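You operate a simulated robot arm through the tools that you are given. There is no shell and no other tool. Be economical: measure what you need, move in short steps, check, and stop when the job is done.

You run a simulated two-armed robot. Do the job below in one go: nothing can be reset, and whatever is moved stays where it is left.

JOB
Take the blue towel from the top of the grey table and lay it out flat on the top of the wooden table.

It is judged by the outcome, as a careful person would: the job done as asked, and still so three seconds after it is handed in. It fails if anything else is knocked over, pushed out of place, dropped, spilled or broken. Flat cloth is picked up by pressing the open fingertips on it (5 to 10 N) and closing them slowly along it; thin cloth reads only 2 to 8 mm in the jaws.

ROBOT AND FRAMES
Two 6-joint arms with two-finger grippers on one trunk, on a base that drives. Base frame: it is fixed to the floor where the robot stands at the start and does not move with it; the origin is under the middle of the robot, x ahead of it, y to its left, z up; the surface under the hand at the start is at about z = 74. Readings come in cm, rad, newtons and seconds.
The left shoulder is at the start at [3.9, 15.5, 131.9], the right one opposite. With the tool pointing down near the work surface each hand reaches from about 36 to 64 cm from the robot's upright axis, wherever it stands, measured 20 degrees to its own side. Places, roughly: top of the wooden table [-120, 100, 70]. Payload 2.45 kg a hand.
The tool frame of a hand sits at the grasp point between the pads (the TCP): z along the fingers, y along the line on which they close. The tips reach 3 cm beyond it. The gripper opens to 10.6 cm. The gripper's body begins 7.9 cm behind the TCP.
Orientation is told as [roll, pitch, yaw] about the base's x, y, z axes, in that order, counted from this pose: with the fingers straight down and closing along the base's y, the tool's x points along the base's -x, its y along +y and its z along -z.

CONTROLS
- The arms move only by the tool arm_command. It takes "left_plan", "right_plan" or both (then of equal length, played together; a hand with none holds still); each is a list of rows, each a list of 3 entries, a list of its own where there are three numbers: the shift along the tool's x, y, z in units of 25 mm (1.0 is 25 mm), then the turn, a rotation vector about the tool's x, y, z in units of 8 degrees (1.0 is 8 degrees), then the opening in per cent of the stroke, from 0 (shut) to 100 (fully open). In form: [[[tx, ty, tz], [wx, wy, wz], grip], ...]. A call has 1 to 20 rows; each row shifts and turns the commanded pose from where the row before left it, along the tool's axes as they then stand. A call with a number of a shift or a turn outside -1 to 1 is refused whole. Rows are played at 5 a second. More than 5 cm and 0.15 rad between two rows, or a gripper value outside its range, and nothing of the call is played. A pose out of reach is approached as far as the arm can. The call stops where the force on the tool passes 40 N (or 10 N more than at its start, if that is more) or the arm is blocked; 0.2 s more then pass. The fingers move at their own pace (about 4.5 cm/s each) and stop on an object; they squeeze with about 26 N. The grip force told is the motor's: it shows also when the fingers shut on nothing. Time passes only in rows, and 0.2 s behind the last, so rows that do not move let the fingers close. It gives the time, the measured TCP pose, the force on the tool (base axes), the opening and the grip force at its end, in the units of the frame above (readings bear some noise), with the torque about the TCP (base axes, N m) and any sound that the robot's microphone picked up, and new pictures: "pictures" is both (left out), scene, wrist or none (wrist: the cameras of the hands that moved).
- Cameras (640 x 400 px; columns grow to the right, rows downward): "scene" is now at [9.6, -0.07, 145.77]; the picture's right is [-0.01, -1.00, 0.00], its down [-0.85, 0.01, -0.52] and it looks along [0.52, -0.01, -0.85] (base axes); focal length 249 px, centre (320, 200). "left" rides on the left gripper at [7.6, 0.2, -10.6] in its tool frame; the picture's right is [-0.02, 1.00, 0.00], its down [-0.78, -0.02, -0.62] and it looks along [-0.62, -0.01, 0.78] (tool axes); focal length 247 px, centre (320, 200). "right" rides on the right gripper at [7.7, -0.2, -10.6] in its tool frame; the picture's right is [0.02, 1.00, 0.00], its down [-0.78, 0.02, -0.62] and it looks along [-0.62, 0.01, 0.78] (tool axes); focal length 247 px, centre (320, 200). There is no depth. A picture from a camera that has moved, and an enlarged one, comes with that camera's place and axes in the base frame and with its lens.
- raise_lower(by): slides the trunk up (or, below 0, down) by that many cm; the arms and the scene camera ride with it, the base frame stays. It gives what a move gives, with no picture.
- drive_base(legs): drives the robot by 1 to 6 legs, each [ahead, left, turn to the left] in cm, cm and rad, along the robot's own axes; the way and the turn of a leg run together, so that a leg with both is an arc; at most 150 cm and 3.142 rad a leg. The arms and the cameras ride along, it lands a little off, and it stops where it bumps. It gives what a move gives, and a new picture of the scene camera.
- turn_head(pan, tilt): turns the head with the scene camera to pan (to the left, within 1.396 rad either way) and tilt (down, from -0.506 to 1.204), counted from straight ahead of the robot. It gives what a move gives, and a new picture of the scene camera.
- inspect(camera, box): a new picture of the part [left, top, right, bottom] of that camera's present view, enlarged. No time passes.
- finish_job(): hands the job in; it is judged then, once.

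Go step by step. Nothing tells you exact positions but the pictures and the camera data: compare them with the known pose of the tool, close in by small moves and look again before you grip or let go. The budget is 120 turns and 260 pictures, counting those below and the enlarged ones. Unless the task says otherwise, let go and move clear before handing in, and close with one line.

The tools are called after "Emit:" as name(argument=value, ...) on one line, values as JSON. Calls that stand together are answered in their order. arm_command: Moves the arms, as the interface text tells. Its arguments: {"type":"object","properties":{"left_plan":{"type":"array","items":{"type":"array"}},"right_plan":{"type":"array","items":{"type":"array"}},"pictures":{"type":"string","enum":["both","scene","wrist","none"]}},"required":[]} The other tools are called the same way: raise_lower (by) slides the trunk up or down; drive_base (legs) drives the base; turn_head (pan, tilt) turns the head that bears the scene camera; inspect (camera, box) takes an enlarged picture of a part of a camera's view; finish_job () hands the job in.

At the start:

```text
time_s: 0.0
left_ee_pos: [48.9, 29.84, 94.9]
left_tcp_rot: [-0.001, 0.0, -0.004]
left_ft_force: [1.0, 0.8, 0.3]
left_wrist_torque: [0.02, 0.02, 0.0]
left_gripper_width: 10.6
left_grip_force: 0.1
right_ee_pos: [42.56, -12.98, 96.4]
right_tcp_rot: [0.027, 0.008, -0.039]
right_ft_force: [0.4, 0.4, -0.1]
right_wrist_torque: [0.01, -0.02, -0.02]
right_gripper_width: 10.59
right_grip_force: 0.0
trunk travel left (down, up): [-43.1, 7.4]
robot x, y, heading: [-0.15, -0.33, 0.006]
head pan, tilt: [-0.01, 1.021]
```

scene: 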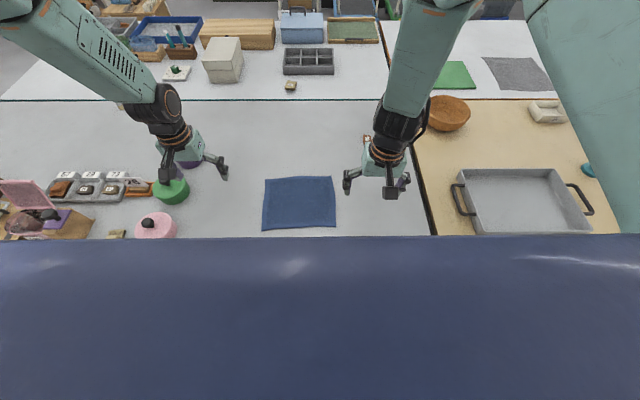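
right: 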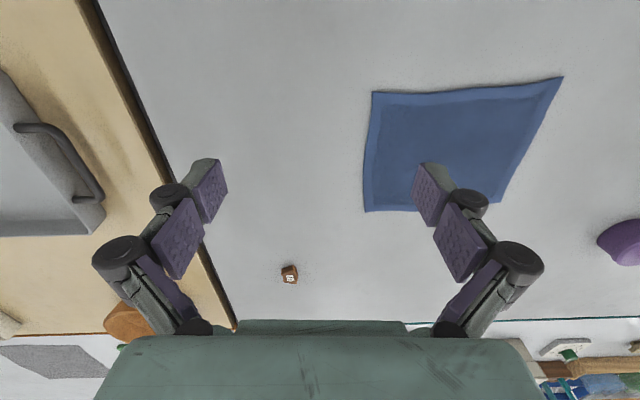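
left: 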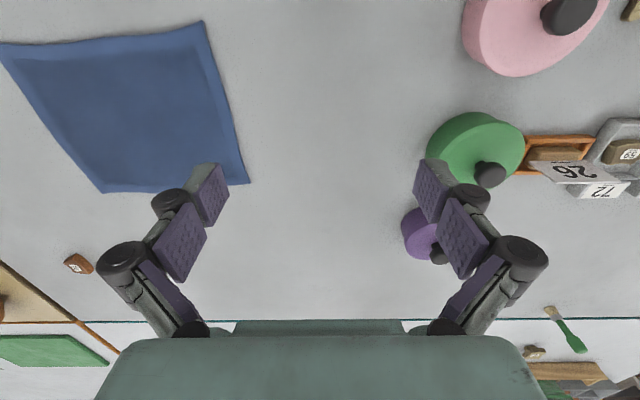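

The blue towel lies at about x 42–63, y −6 to 18 on the grey table, with its near corners at about (42.5, 17.8) and (43.8, −5.3). I'll bring both hands above the near corners with the fingers partly open.

Emit:
arm_command(left_plan=[[[0.2, -1, 0.1], [0, 0, 0], 70], [[0.2, -1, 0.1], [0, 0, 0], 38], [[0.3, -1, 0.3], [0, 0, 0], 38], [[0.3, -1, 0.6], [0, 0, 0], 38], [[0.3, -1, 0.8], [0, 0, 0], 38], [[0.3, -0.55, 0.9], [0, 0, 0], 38], [[0.3, -0.5, 1], [0, 0, 0], 38], [[0, 0, 1], [0, 0, 0], 38], [[0, 0, 0], [0, 0, 0], 38]], right_plan=[[[0, 0.5, 0.1], [0, 0, 0], 70], [[0, 0.5, 0.1], [0, 0, 0], 38], [[-0.2, 0.5, 0.4], [0, 0, 0], 38], [[-0.2, 0.5, 0.8], [0, 0, 0], 38], [[-0.2, 0.6, 0.8], [0, 0, 0], 38], [[-0.2, 0.6, 1], [0, 0, 0], 38], [[-0.2, 0.6, 1], [0, 0, 0], 38], [[0, 0.55, 1], [0, 0, 0], 38], [[0, 0, 0], [0, 0, 0], 38]])

```text
time_s: 2.0
left_ee_pos: [44.21, 14.56, 82.79]
left_tcp_rot: [-0.001, -0.002, -0.003]
left_ft_force: [0.4, -0.3, 0.5]
left_wrist_torque: [0.02, -0.04, 0.02]
left_gripper_width: 4.01
left_grip_force: 0.0
right_ee_pos: [47.23, -4.59, 82.77]
right_tcp_rot: [0.025, 0.009, -0.037]
right_ft_force: [-0.2, -0.3, 0.7]
right_wrist_torque: [0.0, -0.01, -0.01]
right_gripper_width: 4.05
right_grip_force: 0.0
right hand out of reach, approached as far as the arm can: row 2, 3, 4, 5, 6, 8
trunk travel left (down, up): [-43.1, 7.4]
robot x, y, heading: [0.23, 0.19, 0.003]
head pan, tilt: [-0.01, 1.021]
camera scene: at [9.57, -0.05, 145.78], right [-0.01, -1.0, 0.0], down [-0.85, 0.01, -0.52], along [0.52, -0.01, -0.85], focal length 249 px, centre (320, 200)
camera right: at [39.69, -4.74, 93.49], right [0.02, 1.0, 0.03], down [0.79, -0.03, 0.61], along [0.62, 0.01, -0.79], focal length 247 px, centre (320, 200)
camera left: at [36.36, 14.7, 93.39], right [0.02, 1.0, 0.0], down [0.78, -0.02, 0.62], along [0.62, -0.02, -0.78], focal length 247 px, centre (320, 200)
```

scene: 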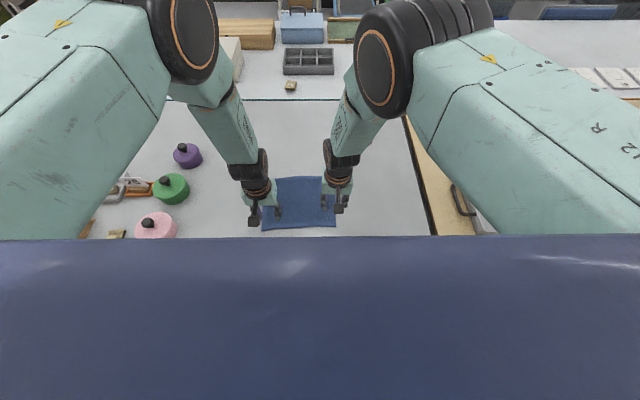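
right: 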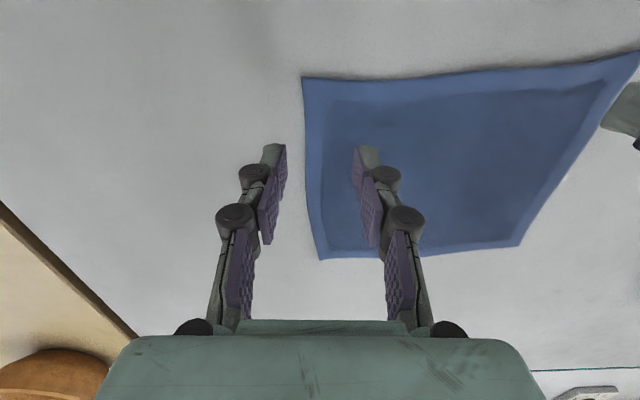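
left: 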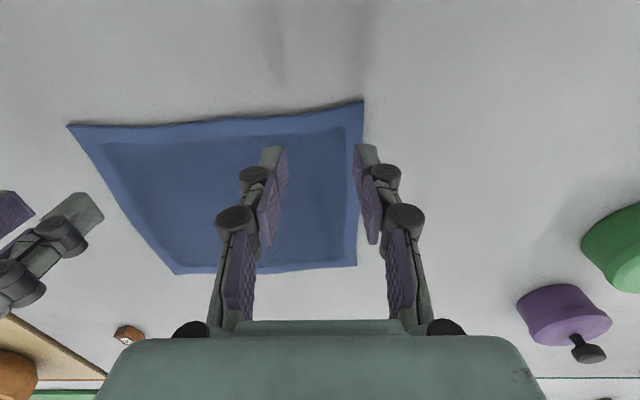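

The right hand couldn't reach far enough inward, since the towel lies to the left of the robot's middle. I'll slide the base 6 cm to the left so both hands sit evenly over the towel.

Emit:
drive_base(legs=[[0, 6, 0]])

```text
time_s: 3.4
left_ee_pos: [44.22, 20.18, 82.98]
left_tcp_rot: [0.002, 0.001, -0.006]
left_ft_force: [0.3, 0.4, 0.1]
left_wrist_torque: [0.04, 0.04, -0.04]
left_gripper_width: 4.01
left_grip_force: 0.0
right_ee_pos: [47.32, 0.99, 82.77]
right_tcp_rot: [0.03, 0.009, -0.039]
right_ft_force: [-0.3, -1.1, -1.1]
right_wrist_torque: [0.01, -0.01, -0.01]
right_gripper_width: 4.06
right_grip_force: 0.0
trunk travel left (down, up): [-43.1, 7.4]
robot x, y, heading: [-0.1, 6.07, -0.0]
head pan, tilt: [-0.01, 1.021]
camera scene: at [9.68, 5.68, 145.76], right [-0.01, -1.0, 0.0], down [-0.85, 0.01, -0.52], along [0.52, 0.0, -0.85], focal length 249 px, centre (320, 200)
```

scene: 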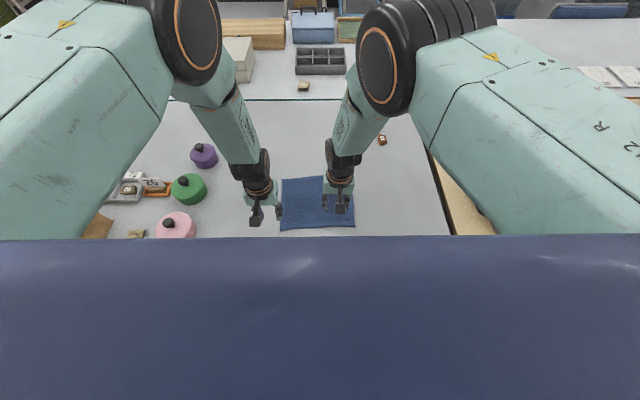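

Now I'll move both hands over their near corners, still about 5 cm above the towel.

Emit:
arm_command(left_plan=[[[0.06, -0.75, 0.1], [0, 0, 0], 38], [[0.06, -0.7, 0.2], [0, 0, 0], 38], [[0, -0.7, 0.3], [0, 0, 0], 38], [[0, 0, 0.4], [0, 0, 0], 38], [[0, 0, 0], [0, 0, 0], 38]], right_plan=[[[0.3, -0.5, 0.1], [0, 0, 0], 38], [[0.3, -0.5, 0.2], [0, 0, 0], 38], [[0.2, -0.5, 0.3], [0, 0, 0], 38], [[0, 0, 0.4], [0, 0, 0], 38], [[0, 0, 0], [0, 0, 0], 38]], pictures="wrist")

```text
time_s: 4.6
left_ee_pos: [44.09, 15.01, 80.28]
left_tcp_rot: [0.002, 0.001, -0.004]
left_ft_force: [-0.1, -0.1, -0.6]
left_wrist_torque: [0.05, -0.01, 0.01]
left_gripper_width: 4.04
left_grip_force: 0.2
right_ee_pos: [45.23, -2.41, 80.06]
right_tcp_rot: [0.029, 0.009, -0.039]
right_ft_force: [0.1, 0.8, 0.0]
right_wrist_torque: [0.06, 0.01, 0.01]
right_gripper_width: 4.02
right_grip_force: 0.1
trunk travel left (down, up): [-43.1, 7.4]
robot x, y, heading: [0.22, 6.41, -0.0]
head pan, tilt: [-0.01, 1.021]
camera right: at [37.66, -2.51, 90.81], right [0.02, 1.0, 0.03], down [0.79, -0.03, 0.61], along [0.61, 0.01, -0.79], focal length 247 px, centre (320, 200)
camera left: at [36.24, 15.08, 90.91], right [0.03, 1.0, 0.0], down [0.78, -0.02, 0.62], along [0.62, -0.02, -0.78], focal length 247 px, centre (320, 200)
```

right: 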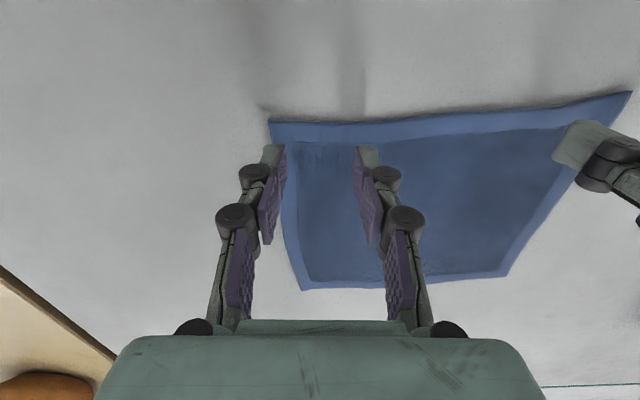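
left: 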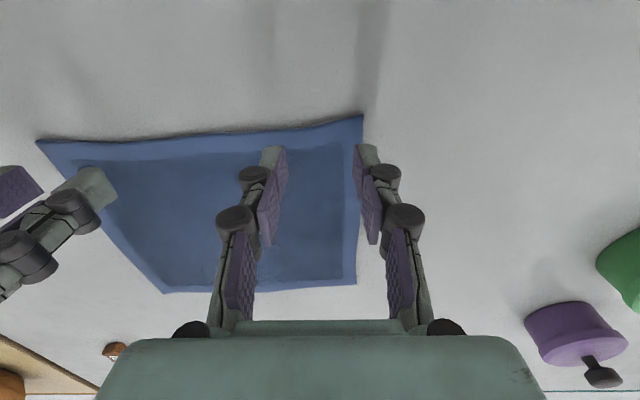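

Both hands are well placed over the corners. I'll go down to just above the cloth.

Emit:
arm_command(left_plan=[[[0, -0.15, 0.35], [0, 0, 0], 38], [[0, 0, 0.35], [0, 0, 0], 38], [[0, 0, 0.3], [0, 0, 0], 38], [[0, 0, 0.1], [0, 0, 0], 38], [[0, 0, 0], [0, 0, 0], 38]], right_plan=[[[0, 0.1, 0.3], [0, 0, 0], 38], [[0, 0, 0.3], [0, 0, 0], 38], [[0, 0, 0.3], [0, 0, 0], 38], [[0, 0, 0.1], [0, 0, 0], 38], [[0, 0, 0], [0, 0, 0], 38]], pictures="none")

```text
time_s: 5.8
left_ee_pos: [43.99, 14.75, 77.66]
left_tcp_rot: [-0.003, -0.001, -0.006]
left_ft_force: [-0.9, 1.0, -0.1]
left_wrist_torque: [-0.01, -0.01, 0.01]
left_gripper_width: 4.02
left_grip_force: 0.1
right_ee_pos: [45.19, -1.98, 77.64]
right_tcp_rot: [0.027, 0.008, -0.039]
right_ft_force: [0.6, 0.4, -1.1]
right_wrist_torque: [-0.02, 0.0, 0.0]
right_gripper_width: 4.03
right_grip_force: 0.1
trunk travel left (down, up): [-43.1, 7.4]
robot x, y, heading: [0.16, 6.3, -0.001]
head pan, tilt: [-0.01, 1.021]
```

Emit:
arm_command(left_plan=[[[0, 0, 0.1], [0, 0, 0], 38], [[0, 0, 0.1], [0, 0, 0], 38], [[0, 0, 0], [0, 0, 0], 38]], right_plan=[[[0, 0, 0.1], [0, 0, 0], 38], [[0, 0, 0.1], [0, 0, 0], 38], [[0, 0, 0], [0, 0, 0], 38]], pictures="none")

```text
time_s: 6.6
left_ee_pos: [43.77, 14.68, 77.33]
left_tcp_rot: [0.0, -0.001, -0.006]
left_ft_force: [-0.2, 0.4, 3.3]
left_wrist_torque: [0.03, -0.01, 0.04]
left_gripper_width: 4.05
left_grip_force: 0.2
right_ee_pos: [45.28, -1.91, 77.24]
right_tcp_rot: [0.029, 0.007, -0.037]
right_ft_force: [-0.7, -1.7, 12.6]
right_wrist_torque: [-0.32, 0.06, -0.05]
right_gripper_width: 4.2
right_grip_force: 1.1
trunk travel left (down, up): [-43.1, 7.4]
robot x, y, heading: [-0.12, 6.14, -0.003]
head pan, tilt: [-0.01, 1.021]
```

Both hands touch the cloth. I'll level the right hand, press a little more with the left, and check the force.

Emit:
arm_command(left_plan=[[[0, 0, 0.05], [0, 0, 0], 38], [[0, 0, 0], [0, 0, 0], 38]], right_plan=[[[0, 0, -0.06], [0.2, 0, 0], 38], [[0, 0, 0], [0, 0, 0], 38]], pictures="none")

```text
time_s: 7.2
left_ee_pos: [43.89, 14.54, 77.18]
left_tcp_rot: [-0.001, -0.002, -0.005]
left_ft_force: [-1.0, 0.6, 15.6]
left_wrist_torque: [0.06, 0.02, -0.03]
left_gripper_width: 4.17
left_grip_force: 3.5
right_ee_pos: [45.22, -2.0, 77.32]
right_tcp_rot: [0.0, 0.008, -0.038]
right_ft_force: [-0.4, 0.3, 1.4]
right_wrist_torque: [0.06, 0.03, 0.01]
right_gripper_width: 4.05
right_grip_force: 0.1
trunk travel left (down, up): [-43.1, 7.4]
robot x, y, heading: [0.01, 6.34, 0.001]
head pan, tilt: [-0.01, 1.021]
```

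Emit:
arm_command(left_plan=[[[0, 0, -0.02], [0, 0, 0], 38], [[0, 0, 0], [0, 0, 0], 35], [[0, 0, 0], [0, 0, 0], 32], [[0, 0, 0], [0, 0, 0], 29], [[0, 0, 0], [0, 0, 0], 26], [[0, 0, 0], [0, 0, 0], 23], [[0, 0, 0], [0, 0, 0], 20], [[0, 0, 0], [0, 0, 0], 17], [[0, 0, 0], [0, 0, 0], 14], [[0, 0, 0], [0, 0, 0], 11], [[0, 0, 0], [0, 0, 0], 8], [[0, 0, 0], [0, 0, 0], 5], [[0, 0, 0], [0, 0, 0], 2], [[0, 0, 0], [0, 0, 0], 0], [[0, 0, 0], [0, 0, 0], 0]], right_plan=[[[0, 0, 0.04], [0, 0, 0], 38], [[0, 0, 0], [0, 0, 0], 35], [[0, 0, 0], [0, 0, 0], 32], [[0, 0, 0], [0, 0, 0], 29], [[0, 0, 0], [0, 0, 0], 26], [[0, 0, 0], [0, 0, 0], 23], [[0, 0, 0], [0, 0, 0], 20], [[0, 0, 0], [0, 0, 0], 17], [[0, 0, 0], [0, 0, 0], 14], [[0, 0, 0], [0, 0, 0], 11], [[0, 0, 0], [0, 0, 0], 8], [[0, 0, 0], [0, 0, 0], 5], [[0, 0, 0], [0, 0, 0], 2], [[0, 0, 0], [0, 0, 0], 0], [[0, 0, 0], [0, 0, 0], 0]], pictures="wrist")

```text
time_s: 10.4
left_ee_pos: [43.91, 14.55, 77.04]
left_tcp_rot: [0.0, 0.0, -0.005]
left_ft_force: [-0.7, 0.2, 18.8]
left_wrist_torque: [0.02, 0.02, -0.01]
left_gripper_width: 0.71
left_grip_force: 26.2
right_ee_pos: [45.14, -2.01, 77.35]
right_tcp_rot: [0.0, 0.006, -0.038]
right_ft_force: [-1.3, 0.0, 1.1]
right_wrist_torque: [0.01, 0.01, 0.0]
right_gripper_width: 0.0
right_grip_force: 26.2
trunk travel left (down, up): [-43.1, 7.4]
robot x, y, heading: [0.03, 5.75, -0.003]
head pan, tilt: [-0.01, 1.021]
camera right: at [37.5, -1.87, 88.02], right [0.02, 1.0, 0.0], down [0.79, -0.01, 0.62], along [0.62, -0.01, -0.79], focal length 247 px, centre (320, 200)
camera left: at [36.02, 14.66, 87.62], right [0.03, 1.0, 0.0], down [0.78, -0.02, 0.62], along [0.62, -0.02, -0.78], focal length 247 px, centre (320, 200)
```

right: 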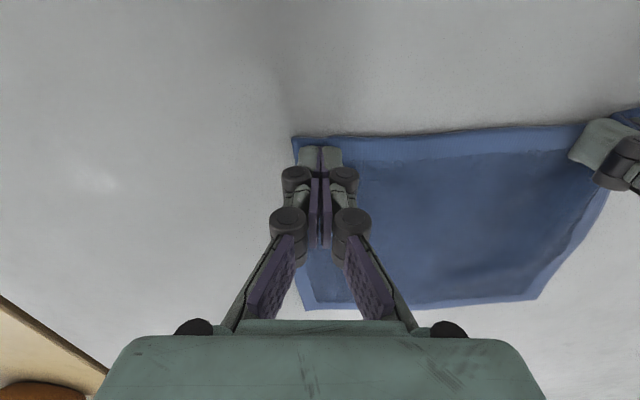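
left: 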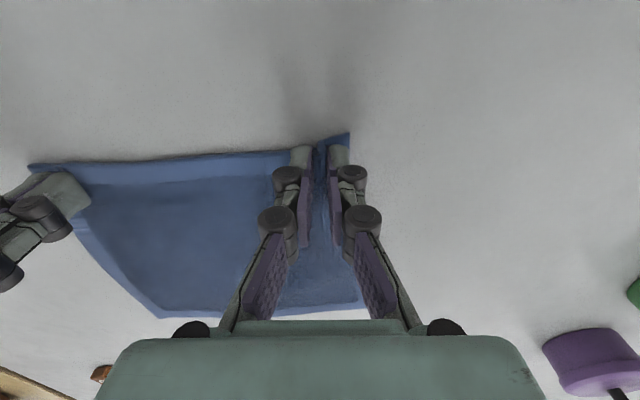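

The left hand holds the cloth at 7 mm, but the right one pressed too lightly and missed. The towel's right edge is now at about y −3.7, so I'll lift the right hand, reopen it, shift it inward and press again.

Emit:
arm_command(left_plan=[[[0, 0, -0.06], [0, 0, 0], 0], [[0, 0, 0], [0, 0, 0], 0], [[0, 0, 0], [0, 0, 0], 0], [[0, 0, 0], [0, 0, 0], 0], [[0, 0, 0], [0, 0, 0], 0], [[0, 0, 0], [0, 0, 0], 0], [[0, 0, 0], [0, 0, 0], 0]], right_plan=[[[0, 0, -0.5], [0, 0, 0], 0], [[0, 0.25, 0], [0, 0, 0], 38], [[0, 0.25, 0], [0, 0, 0], 38], [[0, 0, 0], [0, 0, 0], 38], [[0, 0, 0.3], [0, 0, 0], 38], [[0, 0, 0.24], [0, 0, 0], 38], [[0, 0, 0], [0, 0, 0], 38]], pictures="none")

```text
time_s: 12.0
left_ee_pos: [43.95, 14.67, 77.42]
left_tcp_rot: [-0.002, -0.003, -0.004]
left_ft_force: [-0.4, -1.0, 0.2]
left_wrist_torque: [-0.03, 0.02, 0.02]
left_gripper_width: 0.72
left_grip_force: 25.9
right_ee_pos: [45.15, -0.68, 77.28]
right_tcp_rot: [0.0, 0.006, -0.039]
right_ft_force: [-1.5, 0.2, 16.6]
right_wrist_torque: [0.03, 0.03, 0.03]
right_gripper_width: 4.18
right_grip_force: 1.0
trunk travel left (down, up): [-43.1, 7.4]
robot x, y, heading: [-0.05, 6.19, 0.002]
head pan, tilt: [-0.01, 1.021]
```

Emit:
arm_command(right_plan=[[[0, 0, -0.01], [0, 0, 0], 38], [[0, 0, 0], [0, 0, 0], 35], [[0, 0, 0], [0, 0, 0], 32], [[0, 0, 0], [0, 0, 0], 29], [[0, 0, 0], [0, 0, 0], 26], [[0, 0, 0], [0, 0, 0], 23], [[0, 0, 0], [0, 0, 0], 20], [[0, 0, 0], [0, 0, 0], 17], [[0, 0, 0], [0, 0, 0], 14], [[0, 0, 0], [0, 0, 0], 11], [[0, 0, 0], [0, 0, 0], 8], [[0, 0, 0], [0, 0, 0], 5], [[0, 0, 0], [0, 0, 0], 2], [[0, 0, 0], [0, 0, 0], 0], [[0, 0, 0], [0, 0, 0], 0]], pictures="wrist")

```text
time_s: 15.2
left_ee_pos: [43.86, 14.69, 77.27]
left_tcp_rot: [-0.002, -0.002, -0.005]
left_ft_force: [0.9, -13.5, 0.9]
left_wrist_torque: [-0.42, -0.05, -0.03]
left_gripper_width: 0.78
left_grip_force: 25.8
right_ee_pos: [45.12, -0.68, 77.17]
right_tcp_rot: [-0.001, 0.008, -0.038]
right_ft_force: [-2.0, 16.2, 18.3]
right_wrist_torque: [0.6, 0.05, 0.03]
right_gripper_width: 0.58
right_grip_force: 25.9
trunk travel left (down, up): [-43.1, 7.4]
robot x, y, heading: [-0.01, 6.15, -0.003]
head pan, tilt: [-0.01, 1.021]
camera right: at [37.44, -0.59, 87.9], right [0.02, 1.0, 0.0], down [0.79, -0.01, 0.62], along [0.62, -0.01, -0.79], focal length 247 px, centre (320, 200)
```

right: 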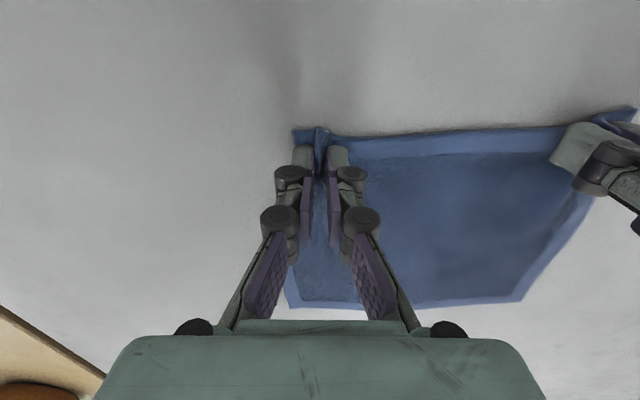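

Both hands now grip cloth, with some tension between them. I'll relax that slightly and lift straight up.

Emit:
arm_command(left_plan=[[[0, -0.05, -0.1], [0, 0, 0], 0], [[0, -0.05, -0.5], [0, 0, 0], 0], [[0, 0, -1], [0, 0, 0], 0], [[0, 0, -1], [0, 0, 0], 0], [[0, 0, -1], [0, 0, 0], 0], [[0, 0, -1], [0, 0, 0], 0], [[0, 0, -1], [0, 0, 0], 0], [[0, 0, -1], [0, 0, 0], 0], [[0, 0, -1], [0, 0, 0], 0], [[0, 0, -1], [0, 0, 0], 0]], right_plan=[[[0, 0.05, -0.1], [0, 0, 0], 0], [[0, 0.05, -0.5], [0, 0, 0], 0], [[0, 0, -1], [0, 0, 0], 0], [[0, 0, -1], [0, 0, 0], 0], [[0, 0, -1], [0, 0, 0], 0], [[0, 0, -1], [0, 0, 0], 0], [[0, 0, -1], [0, 0, 0], 0], [[0, 0, -1], [0, 0, 0], 0], [[0, 0, -1], [0, 0, 0], 0], [[0, 0, -1], [0, 0, 0], 0]])

```text
time_s: 17.4
left_ee_pos: [45.07, 17.61, 97.2]
left_tcp_rot: [-0.024, 0.027, 0.025]
left_ft_force: [-0.3, 0.0, 0.4]
left_wrist_torque: [0.0, 0.02, -0.03]
left_gripper_width: 0.0
left_grip_force: 25.6
left hand out of reach, approached as far as the arm can: row 5, 6, 7, 8, 9, 10
right_ee_pos: [46.73, -4.27, 97.04]
right_tcp_rot: [0.018, 0.035, -0.065]
right_ft_force: [-0.1, -0.3, 0.7]
right_wrist_torque: [-0.04, -0.02, 0.03]
right_gripper_width: 0.37
right_grip_force: 26.2
right hand out of reach, approached as far as the arm can: row 5, 6, 7, 8, 9, 10
trunk travel left (down, up): [-43.1, 7.4]
robot x, y, heading: [-0.11, 6.15, -0.003]
head pan, tilt: [-0.01, 1.021]
camera scene: at [9.5, 6.13, 145.78], right [-0.01, -1.0, 0.0], down [-0.85, 0.01, -0.52], along [0.52, -0.01, -0.85], focal length 249 px, centre (320, 200)
camera right: at [39.42, -4.03, 108.0], right [0.04, 1.0, 0.02], down [0.8, -0.05, 0.6], along [0.6, -0.01, -0.8], focal length 247 px, centre (320, 200)
camera left: at [37.52, 17.73, 107.87], right [0.0, 1.0, -0.02], down [0.8, 0.02, 0.6], along [0.6, -0.02, -0.8], focal length 247 px, centre (320, 200)
```

scene: 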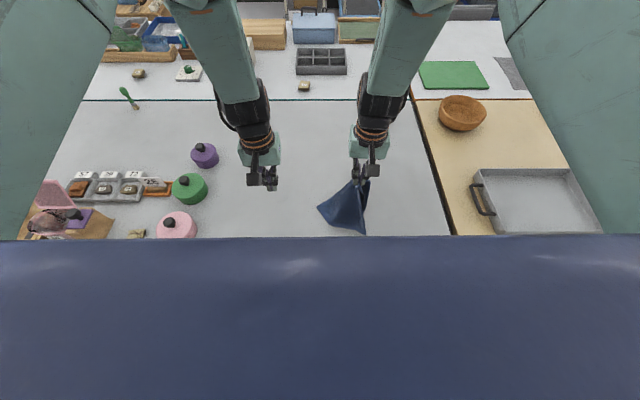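
right: 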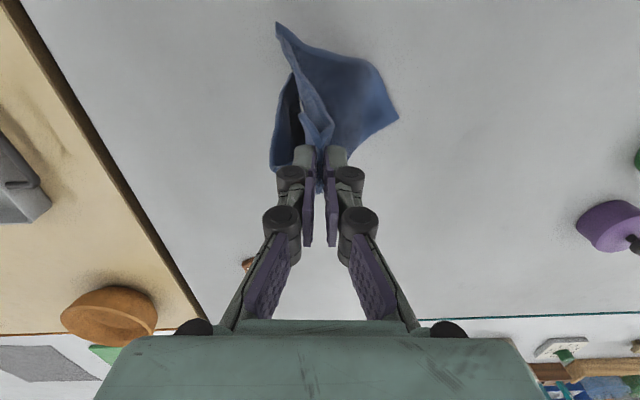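
left: 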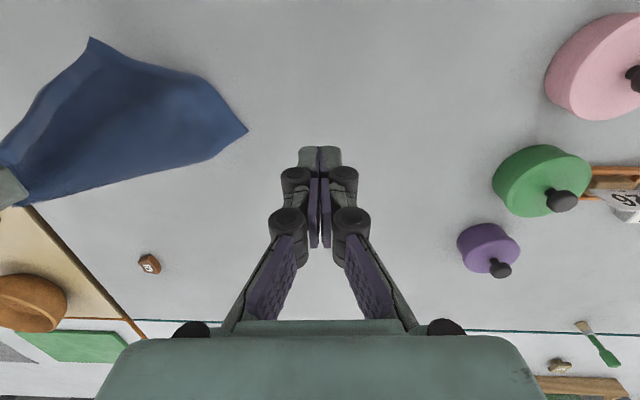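

The arms spread apart near their limit as they rose, so the left pinch slipped off. The right hand still holds its corner and the cloth still trails on the table. I'll take a closer look before re-gripping.

Emit:
inspect(camera="scene", box=[230, 120, 430, 245])

Emit:
inspect(camera="right", box=[220, 0, 440, 200])

Emit:
inspect(camera="left", box=[0, 0, 280, 220])

```text
3.20 times, centred on (330, 182) of scene
camera zoom: at [9.5, 6.13, 145.78], right [-0.01, -1.0, 0.0], down [-0.85, 0.01, -0.52], along [0.52, -0.01, -0.85], focal length 796 px, centre (288, 256)
```

zoom: 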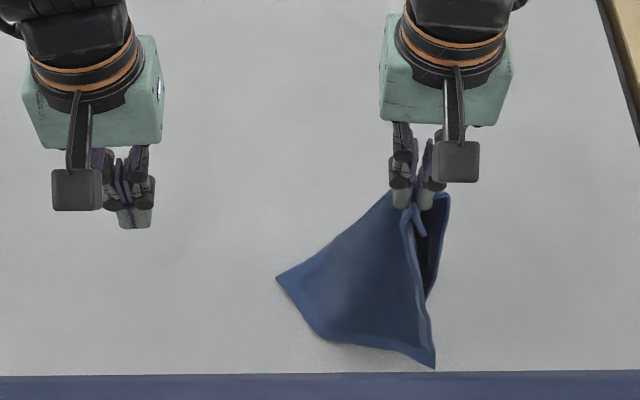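

```text
2.00 times, centred on (330, 100) of right
camera zoom: at [39.42, -4.03, 108.0], right [0.04, 1.0, 0.02], down [0.8, -0.05, 0.6], along [0.6, -0.01, -0.8], focal length 494 px, centre (300, 400)
```

zoom: 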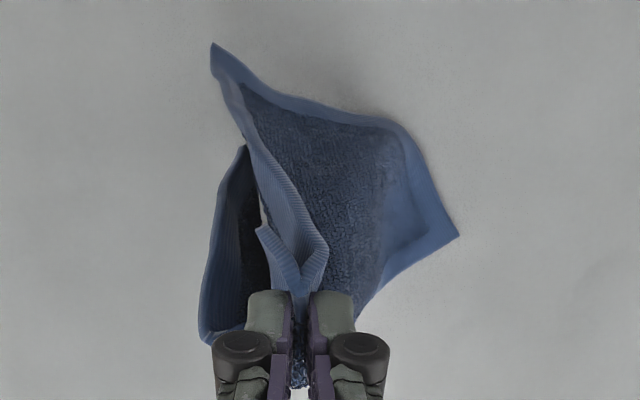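

```text
1.82 times, centred on (140, 110) of left
camera zoom: at [37.52, 17.73, 107.87], right [0.0, 1.0, -0.02], down [0.8, 0.02, 0.6], along [0.6, -0.02, -0.8], focal length 449 px, centre (647, 364)
```

zoom: 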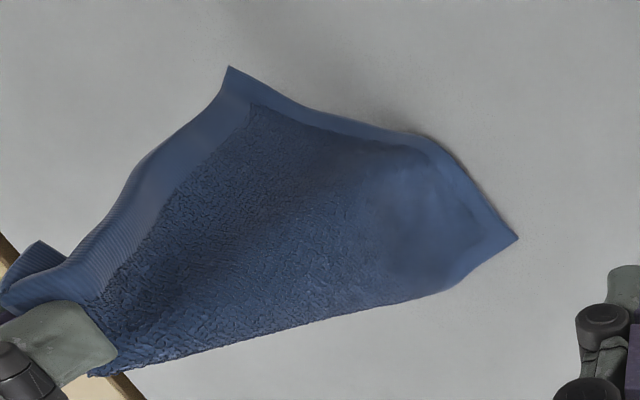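

The picture shows the cloth hanging as a triangle, folded along the diagonal from the right hand's corner, which is a secure hold. I'll raise the trunk and lift the right hand clear, then look for the wooden table and unfold the cloth there.

Emit:
raise_lower(by=7.2)

Emit:
arm_command(right_plan=[[[0, -0.8, -0.5], [0, 0, 0], 0], [[0, -0.8, -0.5], [0, 0, 0], 0], [[-0.3, -0.8, -0.8], [0, 0, 0], 0], [[-0.3, -0.8, -0.8], [0, 0, 0], 0], [[-0.3, 0, -1], [0, 0, 0], 0], [[-0.3, 0, -1], [0, 0, 0], 0], [[0, 0, 0], [0, 0, 0], 0]], pictures="both")

Emit:
turn_head(pan=1.39, tilt=0.5)

```text
time_s: 18.5
left_ee_pos: [45.68, 17.64, 104.76]
left_tcp_rot: [-0.027, 0.017, 0.028]
left_ft_force: [0.3, 0.7, -0.1]
left_wrist_torque: [0.01, 0.02, 0.02]
left_gripper_width: 0.01
left_grip_force: 26.0
right_ee_pos: [47.43, -4.12, 104.65]
right_tcp_rot: [0.019, 0.023, -0.066]
right_ft_force: [0.8, 0.4, -0.8]
right_wrist_torque: [-0.03, 0.01, 0.01]
right_gripper_width: 0.38
right_grip_force: 25.9
trunk travel left (down, up): [-50.3, 0.2]
robot x, y, heading: [0.17, 6.26, -0.001]
head pan, tilt: [-0.01, 1.021]
```

```text
time_s: 20.1
left_ee_pos: [45.96, 17.59, 105.04]
left_tcp_rot: [-0.027, 0.007, 0.029]
left_ft_force: [0.1, 0.8, 0.5]
left_wrist_torque: [0.02, -0.03, 0.02]
left_gripper_width: 0.02
left_grip_force: 26.1
right_ee_pos: [50.48, -11.79, 116.35]
right_tcp_rot: [0.002, 0.012, -0.038]
right_ft_force: [-0.1, -0.7, -1.1]
right_wrist_torque: [0.03, 0.02, 0.02]
right_gripper_width: 0.4
right_grip_force: 25.9
trunk travel left (down, up): [-50.3, 0.2]
robot x, y, heading: [-0.29, 5.96, -0.001]
head pan, tilt: [-0.01, 1.021]
camera scene: at [9.74, 6.03, 152.88], right [-0.01, -1.0, 0.0], down [-0.85, 0.01, -0.52], along [0.52, -0.01, -0.85], focal length 249 px, centre (320, 200)
camera right: at [42.94, -11.75, 127.08], right [0.02, 1.0, 0.0], down [0.79, -0.01, 0.61], along [0.61, -0.01, -0.79], focal length 247 px, centre (320, 200)
```

scene: 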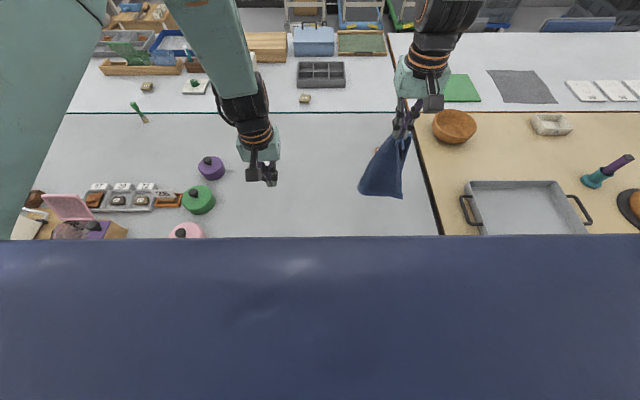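
right: 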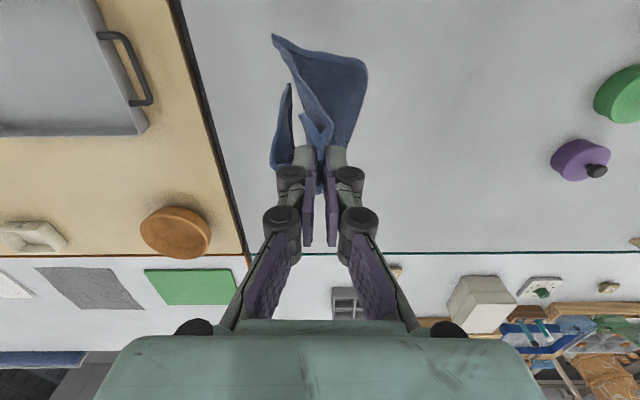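

```text
time_s: 21.7
left_ee_pos: [45.94, 17.66, 105.12]
left_tcp_rot: [-0.028, 0.006, 0.029]
left_ft_force: [0.1, 0.5, -0.1]
left_wrist_torque: [0.03, -0.01, 0.02]
left_gripper_width: 0.0
left_grip_force: 26.1
right_ee_pos: [50.42, -11.73, 116.28]
right_tcp_rot: [0.003, 0.01, -0.039]
right_ft_force: [-0.1, 0.9, 0.1]
right_wrist_torque: [0.01, 0.0, -0.01]
right_gripper_width: 0.38
right_grip_force: 26.0
trunk travel left (down, up): [-50.3, 0.2]
robot x, y, heading: [0.41, 5.84, -0.0]
head pan, tilt: [1.389, 0.499]
camera scene: at [4.51, 15.14, 157.15], right [0.98, -0.18, 0.0], down [-0.09, -0.47, -0.88], along [0.16, 0.86, -0.48], focal length 249 px, centre (320, 200)
```

scene: 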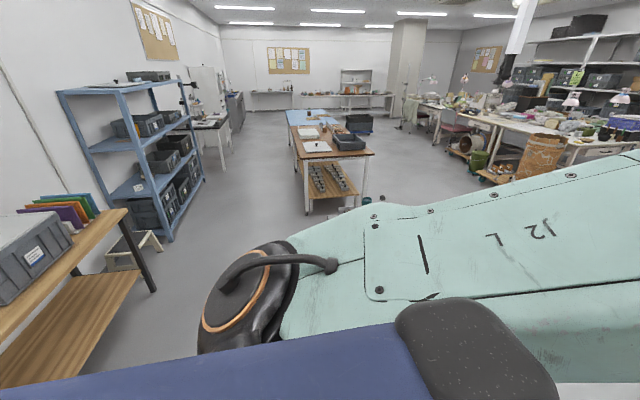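

The wooden table stands behind on the left, with its front edge along x ≈ −99 and a grey bin on it at y ≈ 120–170. I'll back away from the grey table, turn left, and look ahead.

Emit:
drive_base(legs=[[-45, 0, 0], [0, 0, 1.57]])

Emit:
turn_head(pan=0.9, tilt=0.6)

```text
time_s: 37.7
left_ee_pos: [-54.91, 52.09, 105.28]
left_tcp_rot: [-0.024, 0.003, 1.593]
left_ft_force: [0.1, 0.1, -0.1]
left_wrist_torque: [0.01, 0.04, -0.02]
left_gripper_width: 0.0
left_grip_force: 25.8
right_ee_pos: [-25.25, 56.33, 116.44]
right_tcp_rot: [0.002, 0.009, 1.523]
right_ft_force: [-0.8, -0.5, 0.5]
right_wrist_torque: [0.0, 0.06, -0.1]
right_gripper_width: 0.37
right_grip_force: 26.7
trunk travel left (down, up): [-50.3, 0.2]
robot x, y, heading: [-44.05, 5.76, 1.562]
head pan, tilt: [1.389, 0.499]
camera scene: at [-52.65, 10.7, 157.18], right [0.19, 0.98, 0.0], down [0.47, -0.09, -0.88], along [-0.86, 0.17, -0.48], focal length 249 px, centre (320, 200)
```

scene: 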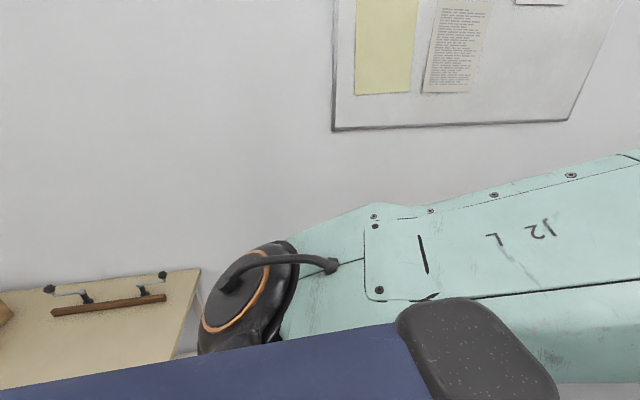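

```text
time_s: 38.6
left_ee_pos: [-55.09, 52.22, 105.21]
left_tcp_rot: [-0.03, 0.004, 1.597]
left_ft_force: [0.5, -0.3, 0.1]
left_wrist_torque: [0.03, -0.03, -0.01]
left_gripper_width: 0.0
left_grip_force: 26.0
right_ee_pos: [-25.69, 56.42, 116.36]
right_tcp_rot: [0.0, 0.009, 1.524]
right_ft_force: [0.7, -0.5, 0.4]
right_wrist_torque: [0.01, 0.01, -0.04]
right_gripper_width: 0.35
right_grip_force: 25.3
trunk travel left (down, up): [-50.3, 0.2]
robot x, y, heading: [-43.88, 6.22, 1.561]
head pan, tilt: [0.901, 0.6]
camera scene: at [-51.1, 14.6, 156.24], right [0.63, 0.78, 0.0], down [0.44, -0.35, -0.83], along [-0.64, 0.52, -0.56], focal length 249 px, centre (320, 200)
```

scene: 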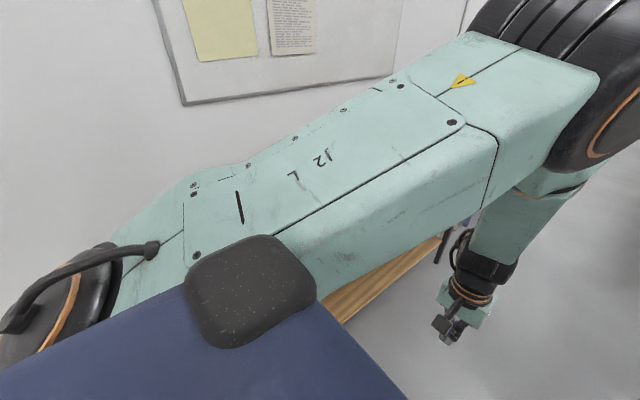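

The left arm blocks the view of the table. I'll drive 80 cm along the aisle, turn to face the wooden table, and look down at it.

Emit:
drive_base(legs=[[80, 0, 0], [0, 0, 1.58]])

Emit:
turn_head(pan=0, tilt=0.7)

```text
time_s: 59.4
left_ee_pos: [-89.28, 72.91, 105.36]
left_tcp_rot: [-0.032, 0.004, -3.067]
left_ft_force: [0.1, -0.9, -0.3]
left_wrist_torque: [0.05, -0.03, -0.01]
left_gripper_width: 0.01
left_grip_force: 26.4
right_ee_pos: [-94.75, 102.21, 116.61]
right_tcp_rot: [0.002, 0.007, 3.141]
right_ft_force: [0.0, -0.6, -1.3]
right_wrist_torque: [0.01, 0.01, -0.1]
right_gripper_width: 0.4
right_grip_force: 26.9
trunk travel left (down, up): [-50.3, 0.2]
robot x, y, heading: [-43.7, 86.4, -3.104]
head pan, tilt: [0.901, 0.6]
camera scene: at [-51.92, 78.92, 156.25], right [-0.81, 0.59, 0.0], down [0.33, 0.46, -0.83], along [-0.49, -0.67, -0.56], focal length 249 px, centre (320, 200)
```

scene: 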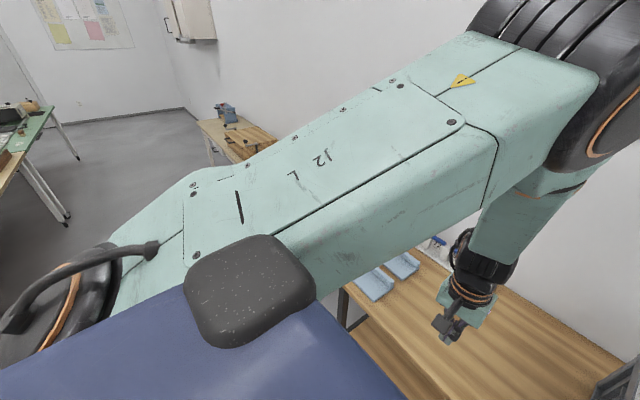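

```text
time_s: 60.6
left_ee_pos: [-89.58, 73.0, 105.14]
left_tcp_rot: [-0.031, 0.01, -3.069]
left_ft_force: [-0.7, -0.7, 0.5]
left_wrist_torque: [0.03, -0.01, -0.02]
left_gripper_width: 0.0
left_grip_force: 25.8
right_ee_pos: [-95.17, 102.5, 116.32]
right_tcp_rot: [0.002, 0.012, 3.142]
right_ft_force: [0.4, 0.0, -0.7]
right_wrist_torque: [-0.02, -0.01, -0.08]
right_gripper_width: 0.37
right_grip_force: 25.4
trunk travel left (down, up): [-50.3, 0.2]
robot x, y, heading: [-43.91, 86.0, -3.106]
head pan, tilt: [0.0, 0.7]
camera scene: at [-55.76, 85.98, 155.35], right [-0.04, 1.0, 0.0], down [0.65, 0.03, -0.76], along [-0.76, -0.03, -0.65], focal length 249 px, centre (320, 200)
```

scene: 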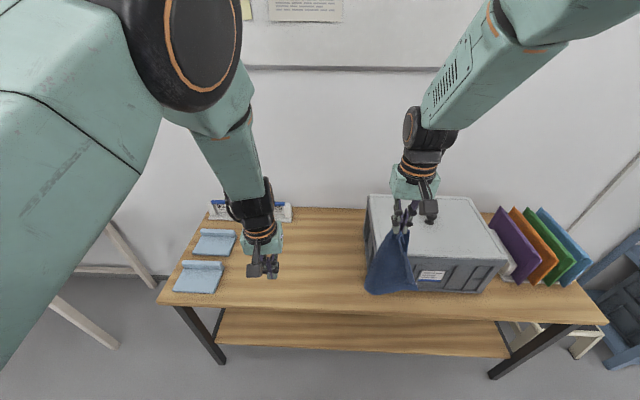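

The wooden table top is clear between the blue folded items (y < 48) and the grey bin (y > 103), with its front edge at x ≈ −97. I'll line the robot up with the middle of that space, approach, and look.

Emit:
drive_base(legs=[[0, 10, -0.035], [13, 0, 0]])

Emit:
arm_command(right_plan=[[[0, 0, 0], [0, 0, 0], 0]], left_plan=[[[0, 0.5, -0.3], [0, 0, 0], 0]], pictures="wrist")

```text
time_s: 64.4
left_ee_pos: [-102.46, 64.49, 105.1]
left_tcp_rot: [-0.034, 0.01, -3.101]
left_ft_force: [0.1, -0.5, -0.6]
left_wrist_torque: [0.02, -0.01, 0.01]
left_gripper_width: 0.0
left_grip_force: 25.8
right_ee_pos: [-107.16, 94.05, 116.4]
right_tcp_rot: [-0.001, 0.008, 3.106]
right_ft_force: [1.5, 1.0, -0.3]
right_wrist_torque: [0.01, 0.0, -0.04]
right_gripper_width: 0.38
right_grip_force: 25.6
trunk travel left (down, up): [-50.3, 0.2]
robot x, y, heading: [-57.29, 76.55, -3.136]
head pan, tilt: [0.0, 0.7]
camera scene: at [-68.62, 76.11, 155.37], right [0.0, 1.0, 0.0], down [0.64, 0.0, -0.76], along [-0.76, 0.0, -0.64], focal length 249 px, centre (320, 200)
```

scene: 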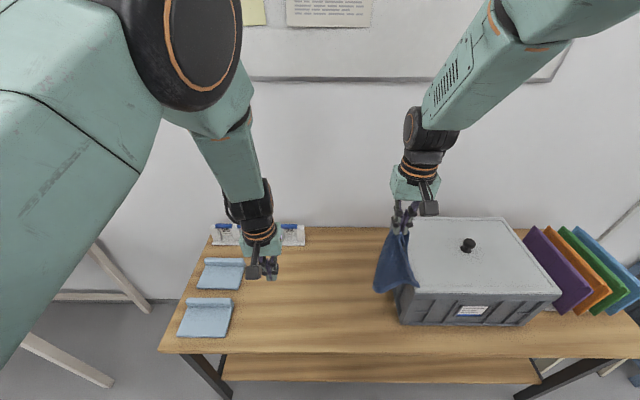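

```text
time_s: 64.8
left_ee_pos: [-102.91, 63.38, 105.68]
left_tcp_rot: [-0.032, 0.013, -3.103]
left_ft_force: [0.1, 0.1, -0.2]
left_wrist_torque: [-0.03, -0.05, 0.02]
left_gripper_width: 0.0
left_grip_force: 26.2
right_ee_pos: [-107.42, 94.23, 116.21]
right_tcp_rot: [0.001, 0.015, 3.104]
right_ft_force: [-0.7, -0.5, -0.7]
right_wrist_torque: [-0.03, -0.06, -0.02]
right_gripper_width: 0.38
right_grip_force: 25.6
trunk travel left (down, up): [-50.3, 0.2]
robot x, y, heading: [-57.1, 76.69, -3.141]
head pan, tilt: [0.0, 0.7]
camera right: at [-100.09, 94.25, 126.96], right [-0.02, -1.0, 0.0], down [-0.79, 0.01, 0.61], along [-0.61, 0.01, -0.79], focal length 247 px, centre (320, 200)
camera left: at [-95.5, 63.07, 116.25], right [0.02, -1.0, -0.03], down [-0.79, -0.04, 0.61], along [-0.61, 0.01, -0.79], focal length 247 px, centre (320, 200)
```

right: 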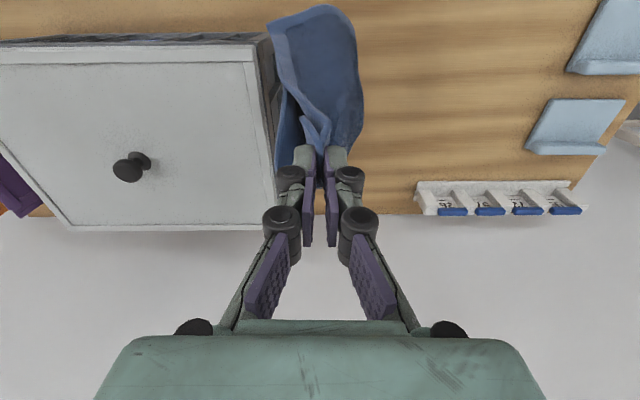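
left: 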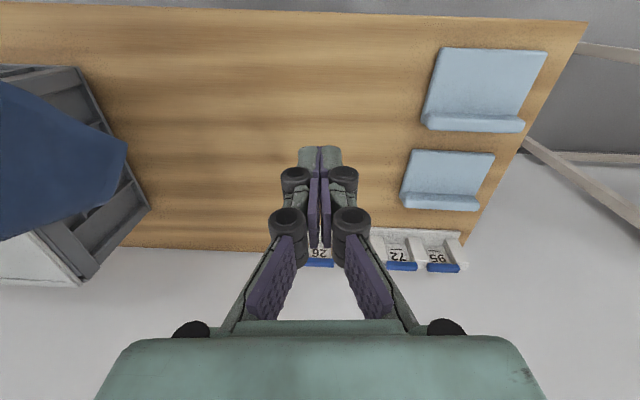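

The towel hangs clear of the bin. I'll shift the base left so the right hand comes over the middle of the free area.

Emit:
drive_base(legs=[[0, 18, 0]])

Emit:
arm_command(right_plan=[[[-1, 0.5, 0.3], [0, 0, 0], 0], [[-1, 0.5, 0.5], [0, 0, 0], 0], [[-1, 0.5, 1], [0, 0, 0], 0], [[-1, 0, 1], [0, 0, 0], 0], [[0, 0, 1], [0, 0, 0], 0], [[0, 0, 0], [0, 0, 0], 0], [[0, 0, 0], [0, 0, 0], 0]])

```text
time_s: 67.7
left_ee_pos: [-102.67, 45.3, 105.63]
left_tcp_rot: [-0.036, 0.012, -3.102]
left_ft_force: [-0.3, -0.6, -0.1]
left_wrist_torque: [0.05, 0.02, 0.0]
left_gripper_width: 0.0
left_grip_force: 25.7
right_ee_pos: [-107.37, 76.25, 116.37]
right_tcp_rot: [-0.002, 0.013, 3.104]
right_ft_force: [0.7, 0.0, 0.5]
right_wrist_torque: [0.03, -0.03, -0.02]
right_gripper_width: 0.4
right_grip_force: 26.4
trunk travel left (down, up): [-50.3, 0.2]
robot x, y, heading: [-57.11, 58.48, -3.141]
head pan, tilt: [0.0, 0.7]
camera scene: at [-68.93, 58.01, 155.36], right [0.0, 1.0, 0.0], down [0.65, 0.0, -0.76], along [-0.76, 0.0, -0.65], focal length 249 px, centre (320, 200)
```

scene: 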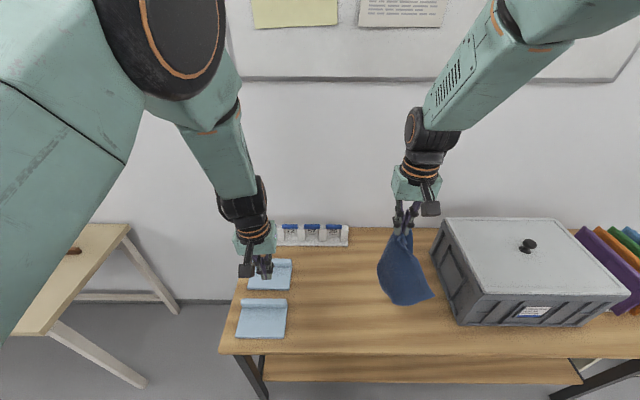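

```text
time_s: 69.3
left_ee_pos: [-103.05, 45.56, 105.6]
left_tcp_rot: [-0.034, 0.017, -3.104]
left_ft_force: [-0.6, -0.1, 0.0]
left_wrist_torque: [0.02, -0.09, -0.01]
left_gripper_width: 0.03
left_grip_force: 25.2
right_ee_pos: [-117.83, 73.48, 106.43]
right_tcp_rot: [-0.001, 0.018, 3.104]
right_ft_force: [-1.7, -0.5, -0.5]
right_wrist_torque: [0.0, -0.06, -0.04]
right_gripper_width: 0.39
right_grip_force: 26.5
trunk travel left (down, up): [-50.3, 0.2]
robot x, y, heading: [-57.08, 58.69, -3.144]
head pan, tilt: [0.0, 0.7]
camera scene: at [-69.45, 58.34, 155.3], right [0.0, 1.0, 0.0], down [0.65, 0.0, -0.76], along [-0.76, 0.0, -0.65], focal length 249 px, centre (320, 200)
camera right: at [-110.43, 73.38, 117.25], right [-0.02, -1.0, 0.0], down [-0.79, 0.01, 0.61], along [-0.61, 0.01, -0.79], focal length 247 px, centre (320, 200)
```

scene: 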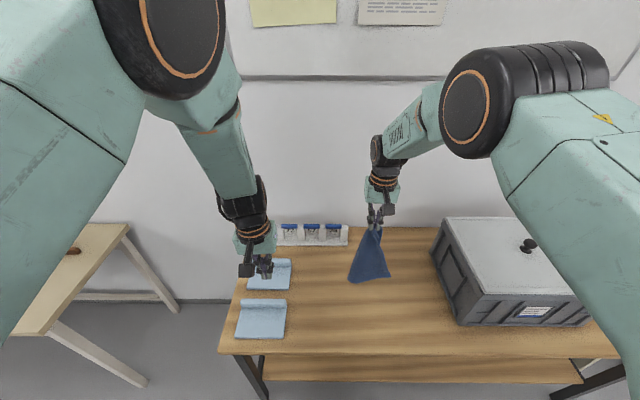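
right: 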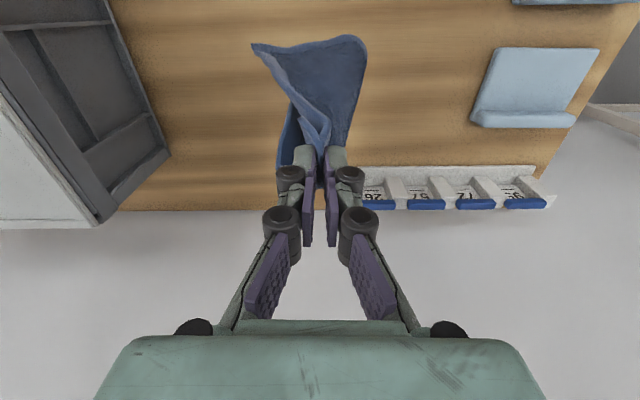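

The lowest edge, C on the left and B on the right, hangs parallel to the table edge, with the fourth corner D folded behind on the far side. If I touch down far back and sweep the hand toward the robot, D should end up on top, where it can be unfolded. So I'll reach farther back first.

Emit:
drive_base(legs=[[4, 0, 0]])

Emit:
arm_command(right_plan=[[[-0.8, -0.3, 0], [0, 0, 0], 0], [[-0.8, -0.3, 0], [0, 0, 0], 0], [[-0.8, -0.3, 0], [0, 0, 0], 0], [[-0.6, 0, 0.3], [0, 0, 0], 0], [[0, 0, 0], [0, 0, 0], 0], [[0, 0, 0], [0, 0, 0], 0]])

```text
time_s: 70.5
left_ee_pos: [-105.92, 45.1, 106.03]
left_tcp_rot: [-0.038, 0.003, -3.103]
left_ft_force: [0.2, 0.1, 0.7]
left_wrist_torque: [0.03, 0.07, -0.02]
left_gripper_width: 0.03
left_grip_force: 26.2
right_ee_pos: [-120.65, 73.0, 107.42]
right_tcp_rot: [-0.003, 0.002, 3.103]
right_ft_force: [0.8, -0.6, 0.3]
right_wrist_torque: [0.04, 0.09, -0.06]
right_gripper_width: 0.37
right_grip_force: 25.4
trunk travel left (down, up): [-50.3, 0.2]
robot x, y, heading: [-61.41, 58.2, -3.137]
head pan, tilt: [0.0, 0.7]
camera scene: at [-71.66, 57.77, 155.51], right [0.0, 1.0, 0.0], down [0.64, 0.0, -0.77], along [-0.77, 0.0, -0.64], focal length 249 px, centre (320, 200)
```

scene: 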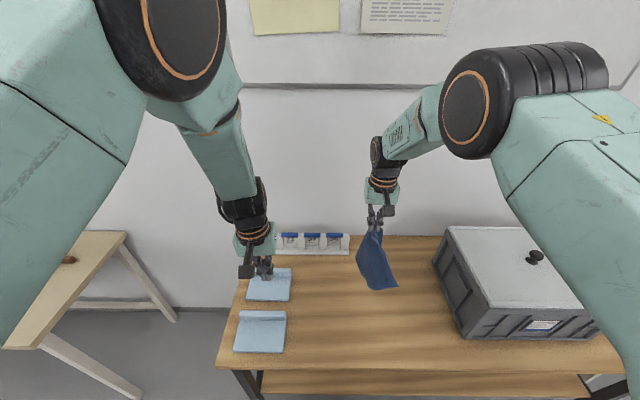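

```text
time_s: 71.9
left_ee_pos: [-106.12, 45.36, 105.99]
left_tcp_rot: [-0.038, 0.008, -3.103]
left_ft_force: [1.4, -0.3, 0.7]
left_wrist_torque: [0.01, 0.06, -0.01]
left_gripper_width: 0.0
left_grip_force: 26.1
right_ee_pos: [-127.47, 76.01, 106.63]
right_tcp_rot: [-0.001, 0.005, 3.103]
right_ft_force: [0.0, 0.0, -0.2]
right_wrist_torque: [-0.04, 0.07, -0.07]
right_gripper_width: 0.35
right_grip_force: 25.4
right hand out of reach, approached as far as the arm can: row 4
trunk travel left (down, up): [-50.3, 0.2]
robot x, y, heading: [-61.33, 58.38, -3.136]
head pan, tilt: [0.0, 0.7]
camera scene: at [-72.06, 57.97, 155.46], right [0.0, 1.0, 0.0], down [0.64, 0.0, -0.77], along [-0.77, 0.0, -0.64], focal length 249 px, centre (320, 200)
camera right: at [-120.0, 75.8, 117.29], right [-0.02, -1.0, 0.0], down [-0.79, 0.01, 0.62], along [-0.62, 0.01, -0.79], focal length 247 px, centre (320, 200)
```

scene: 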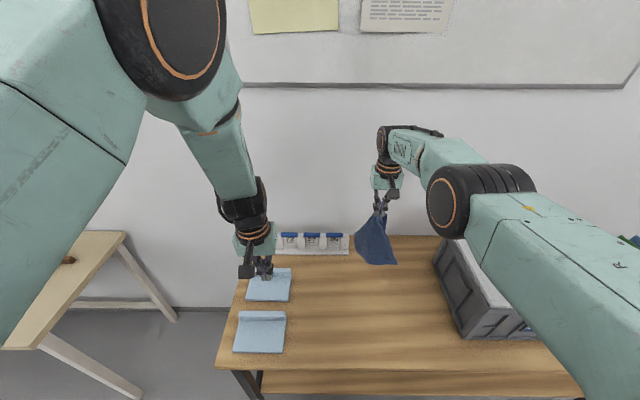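
right: 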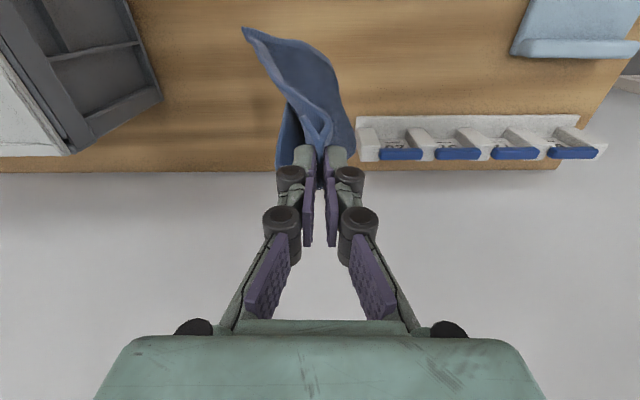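

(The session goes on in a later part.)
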